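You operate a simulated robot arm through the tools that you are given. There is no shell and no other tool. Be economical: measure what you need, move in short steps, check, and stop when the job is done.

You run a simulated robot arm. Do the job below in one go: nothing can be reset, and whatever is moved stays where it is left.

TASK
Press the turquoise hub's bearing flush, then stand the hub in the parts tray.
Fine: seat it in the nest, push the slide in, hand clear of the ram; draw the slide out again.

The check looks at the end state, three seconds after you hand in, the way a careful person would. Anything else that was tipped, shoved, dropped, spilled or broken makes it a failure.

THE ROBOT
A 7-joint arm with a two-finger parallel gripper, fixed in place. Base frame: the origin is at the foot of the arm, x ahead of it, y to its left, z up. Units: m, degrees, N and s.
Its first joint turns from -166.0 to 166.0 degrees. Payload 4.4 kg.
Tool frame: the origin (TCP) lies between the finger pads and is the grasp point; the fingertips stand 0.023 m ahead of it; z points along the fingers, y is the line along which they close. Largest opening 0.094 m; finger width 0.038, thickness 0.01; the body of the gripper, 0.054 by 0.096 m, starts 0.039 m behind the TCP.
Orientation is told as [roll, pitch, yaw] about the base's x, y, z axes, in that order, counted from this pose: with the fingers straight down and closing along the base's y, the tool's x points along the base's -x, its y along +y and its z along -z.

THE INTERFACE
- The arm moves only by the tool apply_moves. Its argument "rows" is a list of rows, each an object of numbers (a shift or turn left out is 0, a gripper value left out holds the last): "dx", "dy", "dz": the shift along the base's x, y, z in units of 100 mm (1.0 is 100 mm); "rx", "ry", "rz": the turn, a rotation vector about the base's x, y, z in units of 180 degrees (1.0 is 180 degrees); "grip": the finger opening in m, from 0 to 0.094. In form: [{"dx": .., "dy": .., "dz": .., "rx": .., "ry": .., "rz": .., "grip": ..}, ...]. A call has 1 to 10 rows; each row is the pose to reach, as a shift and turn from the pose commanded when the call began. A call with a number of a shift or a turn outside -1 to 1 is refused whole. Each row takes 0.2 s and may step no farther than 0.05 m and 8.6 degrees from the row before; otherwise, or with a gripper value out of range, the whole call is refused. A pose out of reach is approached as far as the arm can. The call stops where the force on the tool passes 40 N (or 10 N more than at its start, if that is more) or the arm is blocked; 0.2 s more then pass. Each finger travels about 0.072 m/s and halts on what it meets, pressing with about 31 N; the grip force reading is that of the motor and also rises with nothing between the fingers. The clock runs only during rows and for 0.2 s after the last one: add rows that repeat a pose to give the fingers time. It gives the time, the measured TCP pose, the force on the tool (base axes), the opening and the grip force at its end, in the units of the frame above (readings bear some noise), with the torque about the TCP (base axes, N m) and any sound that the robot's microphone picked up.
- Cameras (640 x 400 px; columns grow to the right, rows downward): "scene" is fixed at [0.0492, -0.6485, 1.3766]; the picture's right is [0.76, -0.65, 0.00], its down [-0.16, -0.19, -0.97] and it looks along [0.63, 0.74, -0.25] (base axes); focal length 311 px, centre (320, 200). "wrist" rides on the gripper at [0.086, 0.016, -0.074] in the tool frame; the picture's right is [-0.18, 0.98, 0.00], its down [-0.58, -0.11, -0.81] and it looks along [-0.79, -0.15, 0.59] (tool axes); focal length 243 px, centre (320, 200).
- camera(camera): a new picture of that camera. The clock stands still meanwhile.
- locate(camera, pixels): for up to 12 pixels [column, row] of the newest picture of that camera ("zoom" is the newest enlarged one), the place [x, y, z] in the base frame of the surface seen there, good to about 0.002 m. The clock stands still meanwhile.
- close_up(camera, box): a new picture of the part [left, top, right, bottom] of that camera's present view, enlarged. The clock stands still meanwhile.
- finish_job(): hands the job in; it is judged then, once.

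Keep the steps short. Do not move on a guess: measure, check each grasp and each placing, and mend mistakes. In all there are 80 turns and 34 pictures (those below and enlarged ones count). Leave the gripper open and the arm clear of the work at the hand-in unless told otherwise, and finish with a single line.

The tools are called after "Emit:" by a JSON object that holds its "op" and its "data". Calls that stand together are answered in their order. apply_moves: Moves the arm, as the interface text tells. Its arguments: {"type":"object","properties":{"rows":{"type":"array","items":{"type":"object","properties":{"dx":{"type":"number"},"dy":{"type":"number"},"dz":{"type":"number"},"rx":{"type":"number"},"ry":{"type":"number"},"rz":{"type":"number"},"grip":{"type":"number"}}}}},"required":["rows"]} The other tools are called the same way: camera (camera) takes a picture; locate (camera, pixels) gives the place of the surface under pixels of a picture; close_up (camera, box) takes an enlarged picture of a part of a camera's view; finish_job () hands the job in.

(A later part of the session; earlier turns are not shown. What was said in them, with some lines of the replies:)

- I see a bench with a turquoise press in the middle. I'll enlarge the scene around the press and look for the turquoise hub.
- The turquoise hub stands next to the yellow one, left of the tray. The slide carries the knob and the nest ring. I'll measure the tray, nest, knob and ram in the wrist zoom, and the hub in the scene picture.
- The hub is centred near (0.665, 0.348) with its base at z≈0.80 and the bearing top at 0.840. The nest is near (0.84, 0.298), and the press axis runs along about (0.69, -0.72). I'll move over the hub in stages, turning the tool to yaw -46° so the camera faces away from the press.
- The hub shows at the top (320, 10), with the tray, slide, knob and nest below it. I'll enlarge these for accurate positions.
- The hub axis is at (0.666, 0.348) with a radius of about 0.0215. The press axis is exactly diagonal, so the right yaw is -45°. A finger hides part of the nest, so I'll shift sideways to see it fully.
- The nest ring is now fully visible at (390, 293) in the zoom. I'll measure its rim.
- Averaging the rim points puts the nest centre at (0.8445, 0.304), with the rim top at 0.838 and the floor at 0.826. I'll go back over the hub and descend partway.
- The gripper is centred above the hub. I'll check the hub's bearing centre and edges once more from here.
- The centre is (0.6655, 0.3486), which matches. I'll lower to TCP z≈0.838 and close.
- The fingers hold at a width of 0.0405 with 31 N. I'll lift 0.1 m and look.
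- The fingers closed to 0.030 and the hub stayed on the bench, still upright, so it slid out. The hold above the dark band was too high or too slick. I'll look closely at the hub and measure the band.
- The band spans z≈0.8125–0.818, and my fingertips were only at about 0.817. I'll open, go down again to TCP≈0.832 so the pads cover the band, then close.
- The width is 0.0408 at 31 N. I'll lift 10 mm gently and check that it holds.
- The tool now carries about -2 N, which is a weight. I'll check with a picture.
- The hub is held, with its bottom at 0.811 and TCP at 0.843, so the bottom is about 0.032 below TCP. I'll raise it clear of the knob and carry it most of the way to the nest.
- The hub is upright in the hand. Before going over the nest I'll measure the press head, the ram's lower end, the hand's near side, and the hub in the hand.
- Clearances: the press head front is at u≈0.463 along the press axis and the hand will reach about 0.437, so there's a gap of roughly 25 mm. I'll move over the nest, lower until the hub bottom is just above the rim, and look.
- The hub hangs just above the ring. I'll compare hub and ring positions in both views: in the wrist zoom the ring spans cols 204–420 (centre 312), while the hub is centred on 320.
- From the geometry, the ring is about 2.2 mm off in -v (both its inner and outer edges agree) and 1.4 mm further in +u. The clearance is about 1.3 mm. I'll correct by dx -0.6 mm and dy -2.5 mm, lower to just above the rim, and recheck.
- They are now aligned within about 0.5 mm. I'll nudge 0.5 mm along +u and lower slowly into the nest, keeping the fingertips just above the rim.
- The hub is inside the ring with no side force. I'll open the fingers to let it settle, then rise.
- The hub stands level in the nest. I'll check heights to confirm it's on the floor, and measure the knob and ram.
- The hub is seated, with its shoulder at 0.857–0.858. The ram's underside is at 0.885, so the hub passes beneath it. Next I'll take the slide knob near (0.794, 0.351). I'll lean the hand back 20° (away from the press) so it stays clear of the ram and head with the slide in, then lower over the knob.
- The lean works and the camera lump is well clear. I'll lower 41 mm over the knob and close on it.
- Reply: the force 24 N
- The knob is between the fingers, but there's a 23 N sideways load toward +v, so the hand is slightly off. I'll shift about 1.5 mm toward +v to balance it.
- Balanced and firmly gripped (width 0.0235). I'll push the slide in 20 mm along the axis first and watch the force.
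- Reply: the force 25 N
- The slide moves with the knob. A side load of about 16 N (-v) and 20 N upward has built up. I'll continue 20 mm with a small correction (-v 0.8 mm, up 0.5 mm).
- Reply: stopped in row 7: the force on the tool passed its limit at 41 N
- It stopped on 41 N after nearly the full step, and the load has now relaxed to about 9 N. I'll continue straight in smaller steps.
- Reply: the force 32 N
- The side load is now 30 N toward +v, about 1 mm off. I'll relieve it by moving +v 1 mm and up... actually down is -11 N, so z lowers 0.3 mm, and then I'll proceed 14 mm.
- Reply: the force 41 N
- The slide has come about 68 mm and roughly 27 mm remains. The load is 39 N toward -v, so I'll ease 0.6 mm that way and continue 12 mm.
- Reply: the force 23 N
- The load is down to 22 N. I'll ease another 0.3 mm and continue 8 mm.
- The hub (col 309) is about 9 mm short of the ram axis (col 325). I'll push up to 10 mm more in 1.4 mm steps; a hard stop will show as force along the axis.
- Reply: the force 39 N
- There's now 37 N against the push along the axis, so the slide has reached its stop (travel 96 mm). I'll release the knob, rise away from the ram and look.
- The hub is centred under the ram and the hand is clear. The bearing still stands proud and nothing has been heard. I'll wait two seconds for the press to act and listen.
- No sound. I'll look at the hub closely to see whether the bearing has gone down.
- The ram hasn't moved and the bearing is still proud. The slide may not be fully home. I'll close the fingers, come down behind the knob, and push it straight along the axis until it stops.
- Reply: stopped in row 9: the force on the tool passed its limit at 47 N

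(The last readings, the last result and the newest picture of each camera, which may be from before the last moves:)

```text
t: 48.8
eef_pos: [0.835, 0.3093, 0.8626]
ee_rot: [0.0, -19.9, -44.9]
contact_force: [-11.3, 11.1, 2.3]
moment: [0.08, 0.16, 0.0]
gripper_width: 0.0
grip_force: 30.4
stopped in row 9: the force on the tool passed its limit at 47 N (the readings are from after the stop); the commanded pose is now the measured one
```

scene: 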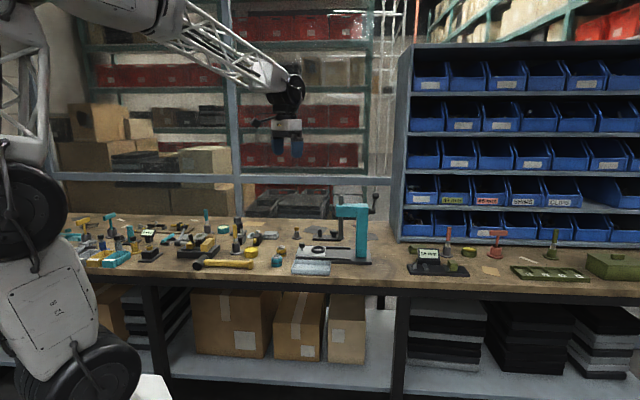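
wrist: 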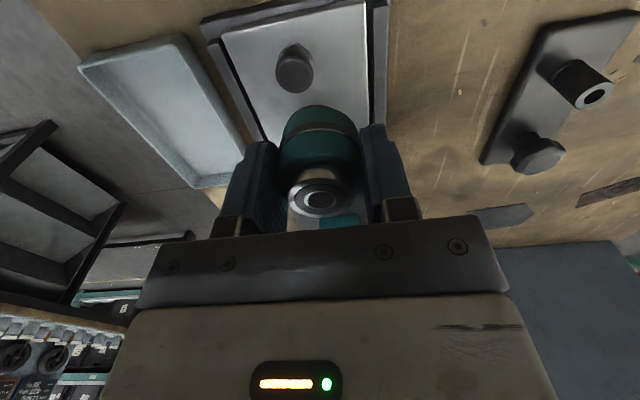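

It stopped firmly at 47 N, so the slide is home. I'll back the hand well away and wait, listening.

Emit:
{"op": "apply_moves", "data": {"rows": [{"dx": -0.05, "dy": 0.05}, {"dx": -0.2, "dy": 0.2, "dz": 0.2}, {"dx": -0.4, "dy": 0.4, "dz": 0.5}, {"dx": -0.7, "dy": 0.7, "dz": 0.8}, {"dx": -0.95, "dy": 0.95, "dz": 0.95}, {"dx": -1.0, "dy": 1.0, "dz": 1.0}, {"dx": -1.0, "dy": 1.0, "dz": 1.0}, {"dx": -1.0, "dy": 1.0, "dz": 1.0}, {"dx": -1.0, "dy": 1.0, "dz": 1.0}, {"dx": -1.0, "dy": 1.0, "dz": 1.0}]}}

Emit:
{"op": "apply_moves", "data": {"rows": [{"dz": 0.1}, {"dz": 0.1}, {"dz": 0.1}, {"dz": 0.1}, {"dz": 0.1}, {"dz": 0.1}, {"dz": 0.1}, {"dz": 0.1}, {"dz": 0.1}, {"dz": 0.1}]}}

Emit:
{"op": "close_up", "data": {"camera": "scene", "box": [325, 220, 373, 255]}}

```text
refused: row 4 steps farther than a row can; nothing moved
```

```text
t: 51.1
eef_pos: [0.8362, 0.3091, 0.8706]
ee_rot: [0.0, -19.8, -45.0]
contact_force: [-9.6, 7.4, 3.5]
moment: [0.03, 0.05, -0.01]
gripper_width: 0.0
grip_force: 31.5
stopped in row 10: the force on the tool passed its limit at 40 N (the readings are from after the stop); the commanded pose is now the measured one
```

```text
11.43 times, centred on (349, 238) of scene
```

zoom: 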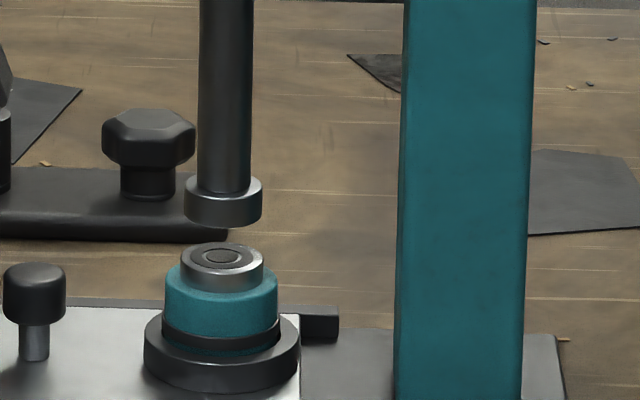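

My retreat was refused because a row was too long, so the hand is still against the knob. I'll back off now with smaller rows.

Emit:
{"op": "apply_moves", "data": {"rows": [{"dx": -0.05, "dy": 0.05}, {"dx": -0.2, "dy": 0.2, "dz": 0.1}, {"dx": -0.4, "dy": 0.4, "dz": 0.3}, {"dx": -0.6, "dy": 0.6, "dz": 0.5}, {"dx": -0.8, "dy": 0.8, "dz": 0.7}, {"dx": -1.0, "dy": 1.0, "dz": 0.9}, {"dx": -1.0, "dy": 1.0, "dz": 0.9}, {"dx": -1.0, "dy": 1.0, "dz": 0.9}]}}

Emit:
{"op": "apply_moves", "data": {"rows": [{"dz": 0.1}, {"dz": 0.1}, {"dz": 0.1}, {"dz": 0.1}, {"dz": 0.1}, {"dz": 0.1}, {"dz": 0.1}, {"dz": 0.1}, {"dz": 0.1}, {"dz": 0.1}]}}

Emit:
{"op": "locate", "data": {"camera": "zoom", "pixels": [[222, 256], [222, 268], [222, 275], [222, 320], [222, 210], [222, 222], [222, 186], [35, 280]]}}

```text
t: 52.9
eef_pos: [0.7364, 0.4079, 0.9604]
ee_rot: [0.0, -19.8, -45.0]
contact_force: [-0.1, 0.0, -0.1]
moment: [0.04, -0.02, -0.02]
gripper_width: 0.0
grip_force: 30.8
```

```text
t: 55.1
eef_pos: [0.7368, 0.4092, 0.9712]
ee_rot: [0.1, -19.8, -45.0]
contact_force: [-0.7, -0.2, 0.5]
moment: [0.0, 0.04, -0.02]
gripper_width: 0.0001
grip_force: 31.0
```

```text
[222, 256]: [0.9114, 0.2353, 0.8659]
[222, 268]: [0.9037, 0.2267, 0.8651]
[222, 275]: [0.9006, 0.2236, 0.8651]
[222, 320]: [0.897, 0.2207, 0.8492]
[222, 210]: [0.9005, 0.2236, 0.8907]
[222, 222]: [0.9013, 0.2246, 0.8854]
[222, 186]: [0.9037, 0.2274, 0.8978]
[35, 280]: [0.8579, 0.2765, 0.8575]
```

No sound yet with the slide home. I'll move the hand further away and wait longer, in case the press needs time or a clear zone.

Emit:
{"op": "apply_moves", "data": {"rows": [{"dx": -0.2, "dy": 0.0, "dz": 0.2, "grip": 0.07}, {"dx": -0.5, "dy": 0.0, "dz": 0.4}, {"dx": -0.8, "dz": 0.6}, {"dx": -0.8, "dz": 0.6}, {"dx": -0.8, "dz": 0.6}, {"dx": -0.8, "dz": 0.6}, {"dx": -0.8, "dz": 0.6}, {"dx": -0.8, "dz": 0.6}, {"dx": -0.8, "dz": 0.6}, {"dx": -0.8, "dz": 0.6}]}}

Emit:
{"op": "apply_moves", "data": {"rows": [{"dz": 0.0}, {"dz": 0.0}, {"dz": 0.0}, {"dz": 0.0}, {"dz": 0.0}, {"dz": 0.0}, {"dz": 0.0}, {"dz": 0.0}, {"dz": 0.0}, {"dz": 0.0}]}}

Emit:
{"op": "locate", "data": {"camera": "zoom", "pixels": [[222, 256], [222, 210], [222, 222], [222, 235]]}}

```text
t: 57.3
eef_pos: [0.6573, 0.4083, 1.0311]
ee_rot: [0.0, -19.8, -44.8]
contact_force: [-0.6, -0.2, 0.3]
moment: [0.0, 0.01, 0.01]
gripper_width: 0.07
grip_force: 0.0
```

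```text
t: 59.5
eef_pos: [0.6577, 0.4078, 1.0318]
ee_rot: [0.0, -19.9, -44.9]
contact_force: [-0.3, 0.0, -0.2]
moment: [0.02, -0.05, -0.03]
gripper_width: 0.0699
grip_force: 0.1
```

```text
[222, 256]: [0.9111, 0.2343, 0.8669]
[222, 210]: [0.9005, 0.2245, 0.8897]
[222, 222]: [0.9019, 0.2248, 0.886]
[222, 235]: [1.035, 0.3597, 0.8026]
```

Nothing yet, so I likely need the press lever (ball near (0.917, 0.061, 1.105), pivot near (0.994, 0.131, 1.012)). Before spending a picture I'll check the lever with locate on the start scene picture, including the hub's old place at (276, 256) to learn whether locate is live.

Emit:
{"op": "locate", "data": {"camera": "scene", "pixels": [[276.6, 256], [373, 200], [375, 195], [372, 205], [376, 193], [371, 210], [377, 194], [369, 211], [373, 211], [366, 211], [342, 232], [342, 238]]}}

```text
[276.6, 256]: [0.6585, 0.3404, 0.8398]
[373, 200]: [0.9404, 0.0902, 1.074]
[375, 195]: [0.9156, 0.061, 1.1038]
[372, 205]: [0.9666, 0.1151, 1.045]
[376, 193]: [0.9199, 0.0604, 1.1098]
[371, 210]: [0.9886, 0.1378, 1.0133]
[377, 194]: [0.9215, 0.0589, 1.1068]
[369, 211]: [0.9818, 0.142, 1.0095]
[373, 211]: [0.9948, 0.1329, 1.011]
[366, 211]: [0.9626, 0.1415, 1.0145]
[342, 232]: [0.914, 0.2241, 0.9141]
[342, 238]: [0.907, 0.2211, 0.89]
```

The locate results come from stored pictures. I'll spend one picture on the press with its lever now that the hand is far away.

Emit:
{"op": "close_up", "data": {"camera": "scene", "box": [320, 188, 390, 252]}}

```text
6.25 times, centred on (355, 220) of scene
```

zoom: 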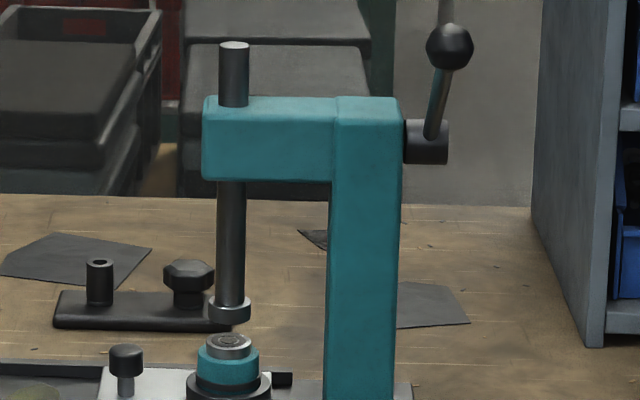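

Emit:
{"op": "locate", "data": {"camera": "zoom", "pixels": [[230, 342], [230, 352], [230, 370], [230, 305], [230, 320], [450, 47], [437, 100], [432, 140], [445, 140], [410, 140], [447, 15], [126, 355]]}}

```text
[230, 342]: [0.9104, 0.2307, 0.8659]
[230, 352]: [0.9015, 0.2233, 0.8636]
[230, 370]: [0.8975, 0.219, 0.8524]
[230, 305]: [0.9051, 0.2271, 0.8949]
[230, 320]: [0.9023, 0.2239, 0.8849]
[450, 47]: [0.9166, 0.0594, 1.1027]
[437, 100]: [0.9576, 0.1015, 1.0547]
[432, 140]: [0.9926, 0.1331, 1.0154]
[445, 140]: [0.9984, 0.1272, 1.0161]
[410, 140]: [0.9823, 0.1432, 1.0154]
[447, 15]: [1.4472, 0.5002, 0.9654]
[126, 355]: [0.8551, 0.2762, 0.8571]
```

The ram and hub line up exactly (both at col 230), so the slide is home. The ram just hasn't been worked, so the lever at (0.926, 0.07, 1.10) must be pulled. I'll measure the blue shelf near it for clearance.

Emit:
{"op": "locate", "data": {"camera": "zoom", "pixels": [[535, 100], [535, 200], [590, 300], [600, 342], [625, 100], [570, 50], [335, 100], [395, 105], [330, 300], [395, 300], [234, 46], [330, 150]]}}

Emit:
{"op": "apply_moves", "data": {"rows": [{"dz": 0.2, "rx": 0.02, "ry": 0.02}, {"dz": 0.4, "rx": 0.04, "ry": 0.04}, {"dz": 0.6, "rx": 0.06, "ry": 0.06}, {"dz": 0.8, "rx": 0.0786, "ry": 0.0786}, {"dz": 1.0, "rx": 0.0786, "ry": 0.0786}, {"dz": 1.0, "rx": 0.0786, "ry": 0.0786}]}}

```text
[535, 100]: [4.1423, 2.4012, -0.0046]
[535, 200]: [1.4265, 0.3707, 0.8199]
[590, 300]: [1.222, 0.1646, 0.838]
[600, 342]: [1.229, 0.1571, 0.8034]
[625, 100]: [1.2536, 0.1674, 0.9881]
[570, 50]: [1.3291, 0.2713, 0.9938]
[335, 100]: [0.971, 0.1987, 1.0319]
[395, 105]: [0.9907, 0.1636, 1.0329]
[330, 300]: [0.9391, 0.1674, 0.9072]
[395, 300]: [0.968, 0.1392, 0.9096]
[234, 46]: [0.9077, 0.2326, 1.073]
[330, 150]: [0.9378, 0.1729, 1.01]
```

```text
t: 60.9
eef_pos: [0.6569, 0.4076, 1.1313]
ee_rot: [0.0, 0.0, -44.9]
contact_force: [0.0, 0.0, 0.0]
moment: [0.0, 0.06, -0.01]
gripper_width: 0.0701
grip_force: 0.1
```

The shelf is beyond x=1.22, so it's clear. I'll carry the empty hand high over the press toward the lever ball, turning 90° so the fingers close along the lever's axis.

Emit:
{"op": "apply_moves", "data": {"rows": [{"dx": 0.2, "dy": -0.2, "dz": 0.14, "rz": 0.0472}, {"dx": 0.4, "dy": -0.4, "dz": 0.28, "rz": 0.0944}, {"dx": 0.6, "dy": -0.6, "dz": 0.42, "rz": 0.1416}, {"dx": 0.8, "dy": -0.8, "dz": 0.56, "rz": 0.1888}, {"dx": 1.0, "dy": -1.0, "dz": 0.8, "rz": 0.2361}]}}

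Emit:
{"op": "apply_moves", "data": {"rows": [{"dx": 0.2, "dy": -0.2, "rz": 0.0472}, {"dx": 0.4, "dy": -0.4, "rz": 0.0944}, {"dx": 0.6, "dy": -0.6, "rz": 0.1416}, {"dx": 0.8, "dy": -0.8, "rz": 0.1888}, {"dx": 1.0, "dy": -1.0, "rz": 0.2361}]}}

Emit:
{"op": "apply_moves", "data": {"rows": [{"dx": 0.2, "dy": -0.33, "rz": 0.0272}, {"dx": 0.4, "dy": -0.66, "rz": 0.0272}, {"dx": 0.69, "dy": -1.0, "rz": 0.0272}, {"dx": 0.69, "dy": -1.0, "rz": 0.0272}]}}

```text
t: 62.1
eef_pos: [0.7564, 0.3092, 1.211]
ee_rot: [0.0, 0.1, -2.2]
contact_force: [-0.2, 0.2, -0.6]
moment: [0.01, 0.0, 0.03]
gripper_width: 0.0701
grip_force: 0.1
```

```text
t: 63.3
eef_pos: [0.8558, 0.207, 1.2113]
ee_rot: [0.0, 0.0, 40.2]
contact_force: [-0.4, 0.1, -0.1]
moment: [0.02, 0.01, -0.01]
gripper_width: 0.0699
grip_force: 0.1
```

```text
t: 64.3
eef_pos: [0.9239, 0.1083, 1.2102]
ee_rot: [0.0, 0.1, 45.0]
contact_force: [-0.1, 0.0, 0.3]
moment: [0.02, -0.04, -0.01]
gripper_width: 0.0699
grip_force: 0.0
```

I'm nearly above the ball. I'll centre over it and come down around it.

Emit:
{"op": "apply_moves", "data": {"rows": [{"dx": 0.01, "dy": -0.2}, {"dx": 0.02, "dy": -0.378}, {"dx": 0.02, "dy": -0.378, "dz": -0.2}, {"dx": 0.02, "dy": -0.378, "dz": -0.4}, {"dx": 0.02, "dy": -0.378, "dz": -0.55}, {"dx": 0.02, "dy": -0.378, "dz": -0.7}, {"dx": 0.02, "dy": -0.378, "dz": -0.7}]}}

Emit:
{"op": "apply_moves", "data": {"rows": [{"dz": -0.1}, {"dz": -0.2}, {"dz": -0.3}, {"dz": -0.4}, {"dz": -0.4, "grip": 0.05}, {"dz": -0.4, "grip": 0.035}, {"dz": -0.4, "grip": 0.02}, {"dz": -0.4, "grip": 0.02}, {"dz": -0.4, "grip": 0.02}]}}

```text
t: 65.9
eef_pos: [0.9267, 0.0702, 1.1405]
ee_rot: [0.0, 0.1, 45.0]
contact_force: [-0.7, -0.9, -0.5]
moment: [0.05, 0.02, 0.02]
gripper_width: 0.0698
grip_force: 0.0
```

```text
t: 67.9
eef_pos: [0.9267, 0.0698, 1.1002]
ee_rot: [-0.1, 0.1, 45.1]
contact_force: [22.9, -17.6, -4.5]
moment: [-0.12, 0.24, 0.11]
gripper_width: 0.033
grip_force: 14.1
```

The fingers meet the ball with a 29 N load along +u, so it sits a bit further +u. I'll shift 2 mm and let the grip balance.

Emit:
{"op": "apply_moves", "data": {"rows": [{"dx": 0.007, "dy": -0.007}, {"dx": 0.014, "dy": -0.014}, {"dx": 0.018, "dy": -0.018}, {"dx": 0.018, "dy": -0.018}]}}

```text
t: 68.9
eef_pos: [0.929, 0.0695, 1.1012]
ee_rot: [0.2, 0.1, 45.0]
contact_force: [-7.5, -13.4, 5.2]
moment: [-0.21, 0.3, -0.01]
gripper_width: 0.0292
grip_force: 45.2
```

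The ball is gripped (0.029 wide). I'll draw the lever down 10° along its arc about the pivot (v≈0.806, z≈1.012) and read the force.

Emit:
{"op": "apply_moves", "data": {"rows": [{"dx": -0.02, "dy": -0.02, "dz": -0.036}, {"dx": -0.041, "dy": -0.041, "dz": -0.074}, {"dx": -0.056, "dy": -0.056, "dz": -0.102}, {"dx": -0.07, "dy": -0.07, "dz": -0.13}, {"dx": -0.084, "dy": -0.084, "dz": -0.16}, {"dx": -0.097, "dy": -0.097, "dz": -0.19}, {"dx": -0.097, "dy": -0.097, "dz": -0.19}]}}

```text
t: 70.5
eef_pos: [0.9176, 0.0598, 1.0836]
ee_rot: [0.0, 0.2, 45.0]
contact_force: [-0.2, 8.1, 7.9]
moment: [0.85, -0.83, 0.01]
gripper_width: 0.029
grip_force: 44.9
```

The lever follows (ball now at z 1.084, light force). I'll continue another 20° along the arc.

Emit:
{"op": "apply_moves", "data": {"rows": [{"dx": -0.02, "dy": -0.02, "dz": -0.051}, {"dx": -0.039, "dy": -0.039, "dz": -0.102}, {"dx": -0.056, "dy": -0.056, "dz": -0.155}, {"dx": -0.072, "dy": -0.072, "dz": -0.208}, {"dx": -0.086, "dy": -0.086, "dz": -0.263}, {"dx": -0.099, "dy": -0.099, "dz": -0.318}, {"dx": -0.109, "dy": -0.109, "dz": -0.374}, {"dx": -0.118, "dy": -0.118, "dz": -0.43}, {"dx": -0.118, "dy": -0.118, "dz": -0.43}]}}

```text
t: 72.5
eef_pos: [0.9067, 0.0473, 1.0386]
ee_rot: [0.0, 0.1, 45.0]
contact_force: [-1.8, 8.6, 9.0]
moment: [0.7, -0.78, 0.01]
gripper_width: 0.0288
grip_force: 44.8
```

It is moving smoothly. I'll continue another 20°.

Emit:
{"op": "apply_moves", "data": {"rows": [{"dx": -0.007, "dy": -0.007, "dz": -0.058}, {"dx": -0.013, "dy": -0.013, "dz": -0.115}, {"dx": -0.016, "dy": -0.016, "dz": -0.173}, {"dx": -0.018, "dy": -0.018, "dz": -0.231}, {"dx": -0.018, "dy": -0.018, "dz": -0.289}, {"dx": -0.016, "dy": -0.016, "dz": -0.347}, {"dx": -0.012, "dy": -0.012, "dz": -0.405}, {"dx": -0.008, "dy": -0.008, "dz": -0.462}, {"dx": -0.008, "dy": -0.008, "dz": -0.462}]}}

```text
t: 74.5
eef_pos: [0.9069, 0.0461, 0.9935]
ee_rot: [0.0, 0.2, 45.0]
contact_force: [-9.0, 4.9, 16.1]
moment: [0.39, -0.54, -0.03]
gripper_width: 0.0296
grip_force: 44.8
```

The upward force is 16 N. I'll carry on 10° and watch for the ram meeting the bearing.

Emit:
{"op": "apply_moves", "data": {"rows": [{"dx": 0.004, "dy": 0.004, "dz": -0.029}, {"dx": 0.008, "dy": 0.008, "dz": -0.057}, {"dx": 0.012, "dy": 0.012, "dz": -0.086}, {"dx": 0.016, "dy": 0.016, "dz": -0.114}, {"dx": 0.021, "dy": 0.021, "dz": -0.142}, {"dx": 0.027, "dy": 0.027, "dz": -0.17}, {"dx": 0.033, "dy": 0.033, "dz": -0.198}, {"dx": 0.039, "dy": 0.039, "dz": -0.225}, {"dx": 0.039, "dy": 0.039, "dz": -0.225}]}}

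```text
t: 76.5
eef_pos: [0.9109, 0.0505, 0.9703]
ee_rot: [0.0, 0.1, 45.0]
contact_force: [-30.7, -2.7, 14.4]
moment: [0.49, -0.78, -0.07]
gripper_width: 0.029
grip_force: 45.1
```

A side load shows I'm a little inside the arc. I'll ease outward 1 mm and continue 10°.

Emit:
{"op": "apply_moves", "data": {"rows": [{"dx": -0.01, "dy": -0.004, "dz": 0.0}, {"dx": -0.004, "dy": 0.002, "dz": -0.029}, {"dx": 0.003, "dy": 0.009, "dz": -0.057}, {"dx": 0.01, "dy": 0.017, "dz": -0.084}, {"dx": 0.018, "dy": 0.025, "dz": -0.111}, {"dx": 0.027, "dy": 0.034, "dz": -0.138}, {"dx": 0.036, "dy": 0.043, "dz": -0.164}, {"dx": 0.045, "dy": 0.052, "dz": -0.189}, {"dx": 0.055, "dy": 0.062, "dz": -0.213}, {"dx": 0.055, "dy": 0.062, "dz": -0.213}]}}

```text
t: 78.1
eef_pos: [0.9135, 0.0543, 0.959]
ee_rot: [0.0, 0.0, 45.0]
contact_force: [-32.7, -3.2, 23.9]
moment: [0.41, -1.06, -0.17]
gripper_width: 0.029
grip_force: 45.5
stopped in row 7: the force on the tool passed its limit at 49 N (the readings are from after the stop); the commanded pose is now the measured one
```

Resistance along the arc has risen to 32 N at about 65° of lever travel, so the ram is probably on the bearing. I'll ease the sideways load and keep pressing in small steps.

Emit:
{"op": "apply_moves", "data": {"rows": [{"dx": -0.005, "dy": 0.005}, {"dx": 0.002, "dy": 0.012, "dz": -0.021}, {"dx": 0.01, "dy": 0.02, "dz": -0.041}, {"dx": 0.017, "dy": 0.027, "dz": -0.062}, {"dx": 0.025, "dy": 0.035, "dz": -0.082}, {"dx": 0.033, "dy": 0.043, "dz": -0.103}, {"dx": 0.041, "dy": 0.051, "dz": -0.123}, {"dx": 0.049, "dy": 0.059, "dz": -0.144}, {"dx": 0.056, "dy": 0.066, "dz": -0.164}, {"dx": 0.056, "dy": 0.066, "dz": -0.164}]}}

```text
t: 78.6
eef_pos: [0.9134, 0.0545, 0.9586]
ee_rot: [-0.1, -0.1, 45.0]
contact_force: [-26.9, -1.8, 18.0]
moment: [-0.22, -0.34, -0.16]
gripper_width: 0.029
grip_force: 45.1
stopped in row 2: the force on the tool passed its limit at 53 N (the readings are from after the stop); the commanded pose is now the measured one
```

It met a hard 53 N right away. I'll first relieve the sideways and radial loads so that only the arc-wise force remains, then read.

Emit:
{"op": "apply_moves", "data": {"rows": [{"dx": -0.006, "dy": 0.003, "dz": -0.001}, {"dx": -0.012, "dy": 0.006, "dz": -0.002}, {"dx": -0.012, "dy": 0.006, "dz": -0.002}]}}

```text
t: 79.4
eef_pos: [0.9141, 0.0535, 0.9592]
ee_rot: [-0.2, -0.2, 44.8]
contact_force: [8.5, -16.7, 20.9]
moment: [-0.02, 0.66, 0.17]
gripper_width: 0.0289
grip_force: 45.2
```

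The load flipped to +18 N in u, so half of that shift is right. I'll recentre by 0.5 mm and press on along the arc.

Emit:
{"op": "apply_moves", "data": {"rows": [{"dx": 0.004, "dy": -0.004}, {"dx": 0.006, "dy": -0.002, "dz": -0.005}, {"dx": 0.008, "dy": 0.0, "dz": -0.01}, {"dx": 0.012, "dy": 0.004, "dz": -0.02}, {"dx": 0.016, "dy": 0.008, "dz": -0.03}, {"dx": 0.02, "dy": 0.012, "dz": -0.04}, {"dx": 0.024, "dy": 0.016, "dz": -0.05}, {"dx": 0.028, "dy": 0.02, "dz": -0.06}]}}

```text
t: 80.2
eef_pos: [0.9141, 0.0544, 0.9597]
ee_rot: [-0.3, -0.1, 44.9]
contact_force: [-15.4, -3.7, 14.3]
moment: [-0.33, -0.01, -0.07]
gripper_width: 0.0291
grip_force: 44.7
stopped in row 3: the force on the tool passed its limit at 41 N (the readings are from after the stop); the commanded pose is now the measured one
```

It is blocked at the same spot again. I need to know whether this is the flush end or just contact, so I'll use a close picture of ram and hub.

Emit:
{"op": "close_up", "data": {"camera": "scene", "box": [330, 225, 362, 252]}}

```text
14.81 times, centred on (346, 238) of scene
```

zoom: 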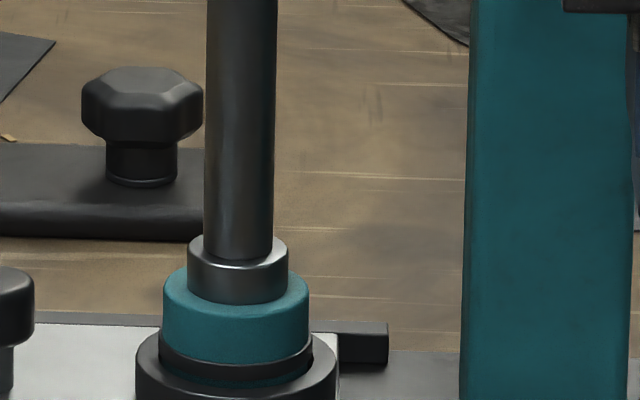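

The ram's flange sits right on the hub's shoulder and no bearing is showing between them. I'll confirm by heights.

Emit:
{"op": "locate", "data": {"camera": "zoom", "pixels": [[238, 298], [238, 275], [238, 310], [238, 330], [180, 285], [295, 285]]}}

```text
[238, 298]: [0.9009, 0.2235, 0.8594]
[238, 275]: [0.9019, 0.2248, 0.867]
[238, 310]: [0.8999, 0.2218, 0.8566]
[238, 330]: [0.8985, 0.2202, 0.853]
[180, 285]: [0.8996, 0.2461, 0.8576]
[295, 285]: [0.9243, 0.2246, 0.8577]
```

The flange underside is at 0.8585, level with the shoulder, so the bearing is flush. I'll raise the lever back up its arc to lift the ram.

Emit:
{"op": "apply_moves", "data": {"rows": [{"dx": -0.028, "dy": -0.028, "dz": 0.108}, {"dx": -0.052, "dy": -0.052, "dz": 0.219}, {"dx": -0.066, "dy": -0.066, "dz": 0.333}, {"dx": -0.076, "dy": -0.076, "dz": 0.448}, {"dx": -0.076, "dy": -0.076, "dz": 0.563}, {"dx": -0.071, "dy": -0.071, "dz": 0.679}, {"dx": -0.058, "dy": -0.058, "dz": 0.793}, {"dx": -0.039, "dy": -0.039, "dz": 0.906}, {"dx": -0.039, "dy": -0.039, "dz": 0.906}]}}

```text
t: 82.2
eef_pos: [0.9107, 0.051, 1.0493]
ee_rot: [-0.2, -0.1, 45.0]
contact_force: [7.4, 11.7, -12.0]
moment: [-0.96, 0.87, -0.05]
gripper_width: 0.0292
grip_force: 44.6
```

The lever follows. I'll complete the return to its start height.

Emit:
{"op": "apply_moves", "data": {"rows": [{"dx": 0.016, "dy": 0.016, "dz": 0.065}, {"dx": 0.033, "dy": 0.033, "dz": 0.131}, {"dx": 0.053, "dy": 0.053, "dz": 0.194}, {"dx": 0.075, "dy": 0.075, "dz": 0.256}, {"dx": 0.1, "dy": 0.1, "dz": 0.316}, {"dx": 0.126, "dy": 0.126, "dz": 0.375}, {"dx": 0.157, "dy": 0.157, "dz": 0.435}, {"dx": 0.188, "dy": 0.188, "dz": 0.494}, {"dx": 0.188, "dy": 0.188, "dz": 0.494}]}}

```text
t: 83.9
eef_pos: [0.9261, 0.0669, 1.0915]
ee_rot: [0.0, 0.2, 44.8]
contact_force: [-2.1, -5.2, 0.9]
moment: [0.46, -0.55, -0.01]
gripper_width: 0.0291
grip_force: 45.1
stopped in row 8: the force on the tool passed its limit at 121 N (the readings are from after the stop); the commanded pose is now the measured one
```

It hit its upper stop (brief spike, now relaxed), so the ram is up. I'll open the fingers and rise off the ball.

Emit:
{"op": "apply_moves", "data": {"rows": [{"grip": 0.04}, {"grip": 0.06}, {"grip": 0.07}, {"grip": 0.07}, {"dz": 0.15, "grip": 0.07}, {"dz": 0.4}, {"dz": 0.7}, {"dz": 1.0}, {"dz": 1.0}]}}

```text
t: 85.9
eef_pos: [0.9256, 0.0653, 1.1919]
ee_rot: [-0.1, 0.2, 44.9]
contact_force: [0.0, -0.6, -0.3]
moment: [0.0, 0.02, -0.01]
gripper_width: 0.0699
grip_force: 0.1
```

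Clear of the ball. I'll return over the press to the knob side, turning back to yaw -45°.

Emit:
{"op": "apply_moves", "data": {"rows": [{"dx": -0.1, "dy": 0.2, "dz": 0.1, "rz": -0.0472}, {"dx": -0.2, "dy": 0.4, "dz": 0.15, "rz": -0.0944}, {"dx": -0.3, "dy": 0.6, "dz": 0.15, "rz": -0.1416}, {"dx": -0.4, "dy": 0.8, "dz": 0.15, "rz": -0.1888}, {"dx": -0.5, "dy": 1.0, "dz": 0.15, "rz": -0.2361}]}}

Emit:
{"op": "apply_moves", "data": {"rows": [{"dx": -0.1, "dy": 0.2, "rz": -0.0472}, {"dx": -0.2, "dy": 0.4, "rz": -0.0944}, {"dx": -0.3, "dy": 0.6, "rz": -0.1416}, {"dx": -0.4, "dy": 0.8, "rz": -0.1888}, {"dx": -0.5, "dy": 1.0, "rz": -0.2361}]}}

Emit:
{"op": "apply_moves", "data": {"rows": [{"dx": -0.15, "dy": 0.25, "rz": -0.0277}, {"dx": -0.3, "dy": 0.5, "rz": -0.0277}, {"dx": -0.5, "dy": 0.8, "rz": -0.0277}, {"dx": -0.52, "dy": 1.0, "rz": -0.0277}, {"dx": -0.52, "dy": 1.0, "dz": -0.4, "rz": -0.0277}, {"dx": -0.52, "dy": 1.0, "dz": -0.8, "rz": -0.0277}, {"dx": -0.52, "dy": 1.0, "dz": -0.8, "rz": -0.0277}]}}

```text
t: 87.1
eef_pos: [0.8765, 0.1657, 1.2055]
ee_rot: [0.0, 0.0, 2.4]
contact_force: [-0.4, 0.4, -0.4]
moment: [0.0, 0.0, 0.01]
gripper_width: 0.0702
grip_force: 0.0
```

```text
t: 88.3
eef_pos: [0.827, 0.2659, 1.2069]
ee_rot: [-0.1, 0.1, -40.2]
contact_force: [0.0, 0.0, -1.2]
moment: [0.0, 0.01, -0.01]
gripper_width: 0.0701
grip_force: 0.1
```

```text
t: 89.9
eef_pos: [0.7735, 0.3676, 1.1257]
ee_rot: [-0.1, 0.2, -45.0]
contact_force: [0.1, 0.5, 0.3]
moment: [0.06, -0.03, -0.01]
gripper_width: 0.0702
grip_force: 0.0
```

I'll tilt back 20° again and descend to the height used before.

Emit:
{"op": "apply_moves", "data": {"rows": [{"dz": -0.25, "rx": -0.026, "ry": -0.026}, {"dz": -0.5, "rx": -0.052, "ry": -0.052}, {"dz": -0.75, "rx": -0.0786, "ry": -0.0786}, {"dz": -1.0, "rx": -0.0786, "ry": -0.0786}, {"dz": -1.0, "rx": -0.0786, "ry": -0.0786}]}}

Emit:
{"op": "apply_moves", "data": {"rows": [{"dz": -0.3}, {"dz": -0.6}, {"dz": -0.9}, {"dx": 0.2, "dy": -0.2, "dz": -0.9}, {"dx": 0.45, "dy": -0.45, "dz": -0.9}, {"dx": 0.7, "dy": -0.67, "dz": -0.9}, {"dx": 0.8, "dy": -0.76, "dz": -0.9}, {"dx": 0.892, "dy": -0.851, "dz": -0.95}, {"dx": 0.892, "dy": -0.851, "dz": -0.95}]}}

```text
t: 91.1
eef_pos: [0.7749, 0.368, 1.0256]
ee_rot: [0.0, -19.8, -45.1]
contact_force: [-0.8, -0.1, -0.4]
moment: [-0.02, -0.01, 0.0]
gripper_width: 0.0701
grip_force: 0.0
```

```text
t: 93.1
eef_pos: [0.8634, 0.2807, 0.9307]
ee_rot: [0.0, -19.9, -45.1]
contact_force: [-0.3, 0.7, -0.9]
moment: [0.04, 0.01, -0.01]
gripper_width: 0.07
grip_force: 0.0
```

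I'm over the knob. I'll descend and close on it.

Emit:
{"op": "apply_moves", "data": {"rows": [{"dz": -0.15}, {"dz": -0.3}, {"dz": -0.45}, {"dz": -0.6}, {"dz": -0.69}, {"dz": -0.69, "grip": 0.045}, {"dz": -0.69, "grip": 0.028}, {"dz": -0.69, "grip": 0.015}, {"dz": -0.69, "grip": 0.015}, {"dz": -0.69, "grip": 0.015}]}}

```text
t: 95.3
eef_pos: [0.8637, 0.2808, 0.8622]
ee_rot: [0.2, -19.8, -45.1]
contact_force: [16.4, 17.4, -7.2]
moment: [0.06, 0.0, -0.02]
gripper_width: 0.0256
grip_force: 11.9
```

Same as before: a 24 N load toward +v. I'll shift 1.2 mm that way and then start drawing out 14 mm.

Emit:
{"op": "apply_moves", "data": {"rows": [{"dx": 0.005, "dy": 0.005}, {"dx": 0.009, "dy": 0.009}, {"dx": 0.009, "dy": 0.009}, {"dx": 0.009, "dy": 0.009}, {"dx": -0.005, "dy": 0.023}, {"dx": -0.019, "dy": 0.037}, {"dx": -0.033, "dy": 0.051}, {"dx": -0.047, "dy": 0.065}, {"dx": -0.062, "dy": 0.08}, {"dx": -0.076, "dy": 0.094}]}}

```text
t: 97.5
eef_pos: [0.8555, 0.2903, 0.862]
ee_rot: [0.0, -19.9, -45.0]
contact_force: [-22.7, -24.5, 20.8]
moment: [-0.38, 0.43, -0.06]
gripper_width: 0.0235
grip_force: 45.2
```

It's gripped and moving. The load is -33 N in v, so I'll ease 0.5 mm and continue drawing out 20 mm.

Emit:
{"op": "apply_moves", "data": {"rows": [{"dx": -0.004, "dy": -0.004, "dz": 0.003}, {"dx": -0.018, "dy": 0.01, "dz": 0.003}, {"dx": -0.033, "dy": 0.025, "dz": 0.003}, {"dx": -0.047, "dy": 0.039, "dz": 0.003}, {"dx": -0.061, "dy": 0.053, "dz": 0.003}, {"dx": -0.075, "dy": 0.067, "dz": 0.003}, {"dx": -0.089, "dy": 0.081, "dz": 0.003}, {"dx": -0.103, "dy": 0.095, "dz": 0.003}, {"dx": -0.124, "dy": 0.116, "dz": 0.003}, {"dx": -0.145, "dy": 0.137, "dz": 0.003}]}}

Emit:
{"op": "apply_moves", "data": {"rows": [{"dx": -0.014, "dy": 0.014}, {"dx": -0.028, "dy": 0.028}, {"dx": -0.042, "dy": 0.042}, {"dx": -0.057, "dy": 0.057}, {"dx": -0.071, "dy": 0.071}]}}

```text
t: 99.7
eef_pos: [0.8413, 0.3046, 0.8617]
ee_rot: [0.0, -19.9, -45.1]
contact_force: [-8.7, -8.9, -0.2]
moment: [-0.16, 0.35, 0.09]
gripper_width: 0.0239
grip_force: 44.8
```

```text
t: 100.9
eef_pos: [0.8333, 0.3113, 0.8625]
ee_rot: [0.0, -19.9, -45.1]
contact_force: [-7.9, -6.8, -1.1]
moment: [-0.16, 0.34, -0.02]
gripper_width: 0.0239
grip_force: 44.5
```

It slides well. About 55 mm remains, so I'll continue in two calls.

Emit:
{"op": "apply_moves", "data": {"rows": [{"dx": -0.02, "dy": 0.02}, {"dx": -0.04, "dy": 0.04}, {"dx": -0.06, "dy": 0.06}, {"dx": -0.08, "dy": 0.08}, {"dx": -0.1, "dy": 0.1}, {"dx": -0.12, "dy": 0.12}, {"dx": -0.14, "dy": 0.14}, {"dx": -0.16, "dy": 0.16}, {"dx": -0.18, "dy": 0.18}, {"dx": -0.2, "dy": 0.2}]}}

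Emit:
{"op": "apply_moves", "data": {"rows": [{"dx": -0.02, "dy": 0.02}, {"dx": -0.04, "dy": 0.04}, {"dx": -0.06, "dy": 0.06}, {"dx": -0.08, "dy": 0.08}, {"dx": -0.1, "dy": 0.1}, {"dx": -0.12, "dy": 0.12}, {"dx": -0.14, "dy": 0.14}, {"dx": -0.15, "dy": 0.15}, {"dx": -0.16, "dy": 0.16}]}}

```text
t: 103.1
eef_pos: [0.8135, 0.3313, 0.8625]
ee_rot: [-0.1, -19.9, -45.1]
contact_force: [-3.1, -4.1, -7.8]
moment: [-0.25, 0.16, 0.03]
gripper_width: 0.0238
grip_force: 44.5
```

```text
t: 105.1
eef_pos: [0.7981, 0.3469, 0.8622]
ee_rot: [0.0, -19.9, -45.1]
contact_force: [-16.0, -15.2, 3.3]
moment: [-0.51, 0.17, 0.0]
gripper_width: 0.0237
grip_force: 44.6
```

About 5 mm is left. I'll draw in 1 mm steps until the outer stop is felt.

Emit:
{"op": "apply_moves", "data": {"rows": [{"dx": -0.003, "dy": -0.003}, {"dx": -0.01, "dy": 0.004}, {"dx": -0.017, "dy": 0.011}, {"dx": -0.024, "dy": 0.018}, {"dx": -0.031, "dy": 0.025}, {"dx": -0.038, "dy": 0.032}, {"dx": -0.045, "dy": 0.039}, {"dx": -0.052, "dy": 0.046}]}}

```text
t: 106.5
eef_pos: [0.7966, 0.35, 0.8609]
ee_rot: [0.1, -20.0, -45.2]
contact_force: [15.7, -3.2, -5.7]
moment: [-0.22, 0.04, -0.07]
gripper_width: 0.0237
grip_force: 44.7
stopped in row 6: the force on the tool passed its limit at 41 N (the readings are from after the stop); the commanded pose is now the measured one
```

The outer stop is reached. I'll release the knob, rise, straighten the hand, and move above the nest.

Emit:
{"op": "apply_moves", "data": {"rows": [{"grip": 0.04}, {"grip": 0.06}, {"grip": 0.065}, {"dz": 0.15, "grip": 0.065}, {"dz": 0.4}, {"dz": 0.65}, {"dz": 0.9}, {"dz": 0.9}]}}

Emit:
{"op": "apply_moves", "data": {"rows": [{"rx": 0.026, "ry": 0.026}, {"rx": 0.052, "ry": 0.052}, {"rx": 0.0786, "ry": 0.0786}, {"rx": 0.0786, "ry": 0.0786}]}}

```text
t: 108.3
eef_pos: [0.7942, 0.3491, 0.9526]
ee_rot: [0.1, -19.9, -45.1]
contact_force: [-0.3, -0.5, 0.5]
moment: [0.03, 0.0, 0.01]
gripper_width: 0.0648
grip_force: 0.1
```

```text
t: 109.3
eef_pos: [0.7956, 0.3497, 0.9538]
ee_rot: [0.1, 0.1, -45.1]
contact_force: [0.2, 0.1, 0.8]
moment: [0.02, -0.01, 0.02]
gripper_width: 0.065
grip_force: 0.2
```

Now over to the nest at (0.8447, 0.3012), and down to z≈0.868.

Emit:
{"op": "apply_moves", "data": {"rows": [{"dx": 0.2, "dy": -0.2}, {"dx": 0.4, "dy": -0.4}, {"dx": 0.495, "dy": -0.485}, {"dx": 0.495, "dy": -0.485, "dz": -0.2}, {"dx": 0.495, "dy": -0.485, "dz": -0.4}, {"dx": 0.495, "dy": -0.485, "dz": -0.6}, {"dx": 0.495, "dy": -0.485, "dz": -0.75}, {"dx": 0.495, "dy": -0.485, "dz": -0.85}, {"dx": 0.495, "dy": -0.485, "dz": -0.85}]}}

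Emit:
{"op": "apply_moves", "data": {"rows": [{"dz": -0.02}, {"dz": -0.04}, {"dz": -0.05}, {"dz": -0.05}]}}

```text
t: 111.3
eef_pos: [0.8451, 0.3016, 0.8681]
ee_rot: [0.0, 0.1, -45.1]
contact_force: [-0.7, -0.1, -0.2]
moment: [-0.04, 0.0, 0.0]
gripper_width: 0.0651
grip_force: 0.1
```

```text
t: 112.3
eef_pos: [0.8455, 0.3013, 0.8627]
ee_rot: [0.1, 0.1, -45.1]
contact_force: [0.1, -0.3, 0.0]
moment: [0.01, 0.0, -0.01]
gripper_width: 0.0649
grip_force: 0.0
```

At this opening the fingers would pass outside the ring. I'll narrow to 0.050 and feel gently downward for the rim.

Emit:
{"op": "apply_moves", "data": {"rows": [{"grip": 0.05}, {"grip": 0.05}, {"dz": -0.005}, {"dz": -0.01}, {"dz": -0.015}, {"dz": -0.015}]}}

```text
t: 113.7
eef_pos: [0.8455, 0.3016, 0.8606]
ee_rot: [0.1, 0.0, -45.1]
contact_force: [0.7, -0.4, 5.4]
moment: [-0.1, 0.11, 0.07]
gripper_width: 0.0501
grip_force: 0.5
```

The rim is felt at 5 N. I'll raise 0.3 mm and close on the hub.

Emit:
{"op": "apply_moves", "data": {"rows": [{"dz": 0.003}, {"dz": 0.003, "grip": 0.03}, {"dz": 0.003, "grip": 0.03}, {"dz": 0.003, "grip": 0.03}, {"dz": 0.003, "grip": 0.03}]}}

Emit:
{"op": "apply_moves", "data": {"rows": [{"dz": 0.02}, {"dz": 0.04}, {"dz": 0.06}, {"dz": 0.08}, {"dz": 0.1}, {"dz": 0.12}, {"dz": 0.14}, {"dz": 0.16}, {"dz": 0.16}]}}

```text
t: 114.9
eef_pos: [0.8453, 0.3004, 0.8616]
ee_rot: [0.2, 0.1, -45.1]
contact_force: [-0.8, -0.8, 7.8]
moment: [-0.16, 0.0, -0.03]
gripper_width: 0.0405
grip_force: 31.4
```

```text
t: 116.9
eef_pos: [0.8455, 0.3009, 0.876]
ee_rot: [0.1, 0.1, -45.1]
contact_force: [-0.9, 0.6, -1.5]
moment: [0.0, 0.01, 0.0]
gripper_width: 0.0406
grip_force: 31.0
```

Held (0.0406 wide, weight on the tool). In the tray the fingers must close along its length so they clear the side walls. The tray is 0.07 wide with its centre near (0.751, 0.223) and its floor at 0.802. I'll lift, then carry while turning 90°.

Emit:
{"op": "apply_moves", "data": {"rows": [{"dz": 0.08}, {"dz": 0.16}, {"dz": 0.24}, {"dz": 0.32}, {"dz": 0.4}, {"dz": 0.48}, {"dz": 0.56}, {"dz": 0.56}]}}

Emit:
{"op": "apply_moves", "data": {"rows": [{"dx": -0.12, "dy": -0.1, "rz": 0.0357}, {"dx": -0.24, "dy": -0.2, "rz": 0.0714}, {"dx": -0.36, "dy": -0.3, "rz": 0.1071}, {"dx": -0.48, "dy": -0.4, "rz": 0.1429}, {"dx": -0.6, "dy": -0.5, "rz": 0.1786}, {"dx": -0.72, "dy": -0.6, "rz": 0.2143}, {"dx": -0.84, "dy": -0.7, "rz": 0.25}, {"dx": -0.939, "dy": -0.777, "rz": 0.2857}, {"dx": -0.939, "dy": -0.777, "rz": 0.3214}, {"dx": -0.939, "dy": -0.777, "rz": 0.3571}]}}

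Emit:
{"op": "apply_moves", "data": {"rows": [{"rz": 0.0357}, {"rz": 0.0714}, {"rz": 0.1071}, {"rz": 0.1429}, {"rz": 0.1429}]}}

```text
t: 118.7
eef_pos: [0.8455, 0.3012, 0.9329]
ee_rot: [0.1, 0.1, -45.1]
contact_force: [0.0, 0.6, -1.9]
moment: [-0.01, -0.01, 0.02]
gripper_width: 0.0405
grip_force: 30.9
```

```text
t: 120.9
eef_pos: [0.7513, 0.224, 0.9339]
ee_rot: [0.1, 0.2, 19.3]
contact_force: [0.3, -0.5, -1.9]
moment: [0.02, -0.04, -0.01]
gripper_width: 0.0404
grip_force: 30.8
```

```text
t: 122.1
eef_pos: [0.752, 0.2245, 0.9325]
ee_rot: [0.1, 0.0, 44.9]
contact_force: [-0.4, 0.5, -0.8]
moment: [-0.04, -0.01, 0.0]
gripper_width: 0.0406
grip_force: 31.8
5 turns are left
```

The hub is still held, upright over the tray centre. Only 5 turns remain, so I'll lower it now, with the last part in small steps onto the tray floor.

Emit:
{"op": "apply_moves", "data": {"rows": [{"dz": -0.2}, {"dz": -0.4}, {"dz": -0.6}, {"dz": -0.75}, {"dz": -0.85}, {"dz": -0.9}, {"dz": -0.92}, {"dz": -0.935}, {"dz": -0.95}, {"dz": -0.955}]}}

```text
t: 124.3
eef_pos: [0.7517, 0.2237, 0.8388]
ee_rot: [0.0, 0.0, 44.9]
contact_force: [-5.7, -1.6, 19.1]
moment: [-0.17, 0.34, -0.04]
gripper_width: 0.0405
grip_force: 31.2
4 turns are left
```

It's resting on the tray floor (19 N up, grip still 0.0405). I'll ease up 1 mm, open gently, and rise straight up.

Emit:
{"op": "apply_moves", "data": {"rows": [{"dz": 0.01}, {"dz": 0.01, "grip": 0.046}, {"dz": 0.01, "grip": 0.056}, {"dz": 0.01, "grip": 0.065}, {"dz": 0.01, "grip": 0.065}, {"dz": 0.12}, {"dz": 0.3}, {"dz": 0.55}, {"dz": 0.8}, {"dz": 1.0}]}}

```text
t: 126.5
eef_pos: [0.7511, 0.2236, 0.9387]
ee_rot: [0.0, 0.1, 44.8]
contact_force: [-0.4, 0.2, -0.3]
moment: [-0.02, 0.02, -0.01]
gripper_width: 0.0649
grip_force: 0.0
3 turns are left
```

The hand is free, with no load and the fingers open. I'll rise well clear of the work.

Emit:
{"op": "apply_moves", "data": {"rows": [{"dz": 0.3, "grip": 0.09}, {"dz": 0.6}, {"dz": 0.9}, {"dx": -0.3, "dz": 1.0}, {"dx": -0.6, "dz": 1.0}, {"dx": -0.6, "dz": 1.0}]}}

```text
t: 127.9
eef_pos: [0.6908, 0.2233, 1.0368]
ee_rot: [0.1, 0.1, 44.9]
contact_force: [0.8, -0.6, 0.3]
moment: [-0.01, 0.0, 0.01]
gripper_width: 0.0903
grip_force: 0.0
2 turns are left
```

The hub is pressed, the slide is out, the hub is in the tray, and the arm is clear with the gripper open. I'll hand it in.

Emit:
{"op": "finish_job", "data": {}}

```text
The job is handed in.
```

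The turquoise hub's bearing is pressed flush, the slide is drawn out, and the hub was set down upright in the parts tray; pictures had run out, so the slide and the final placing were judged by force and grip readings alone.
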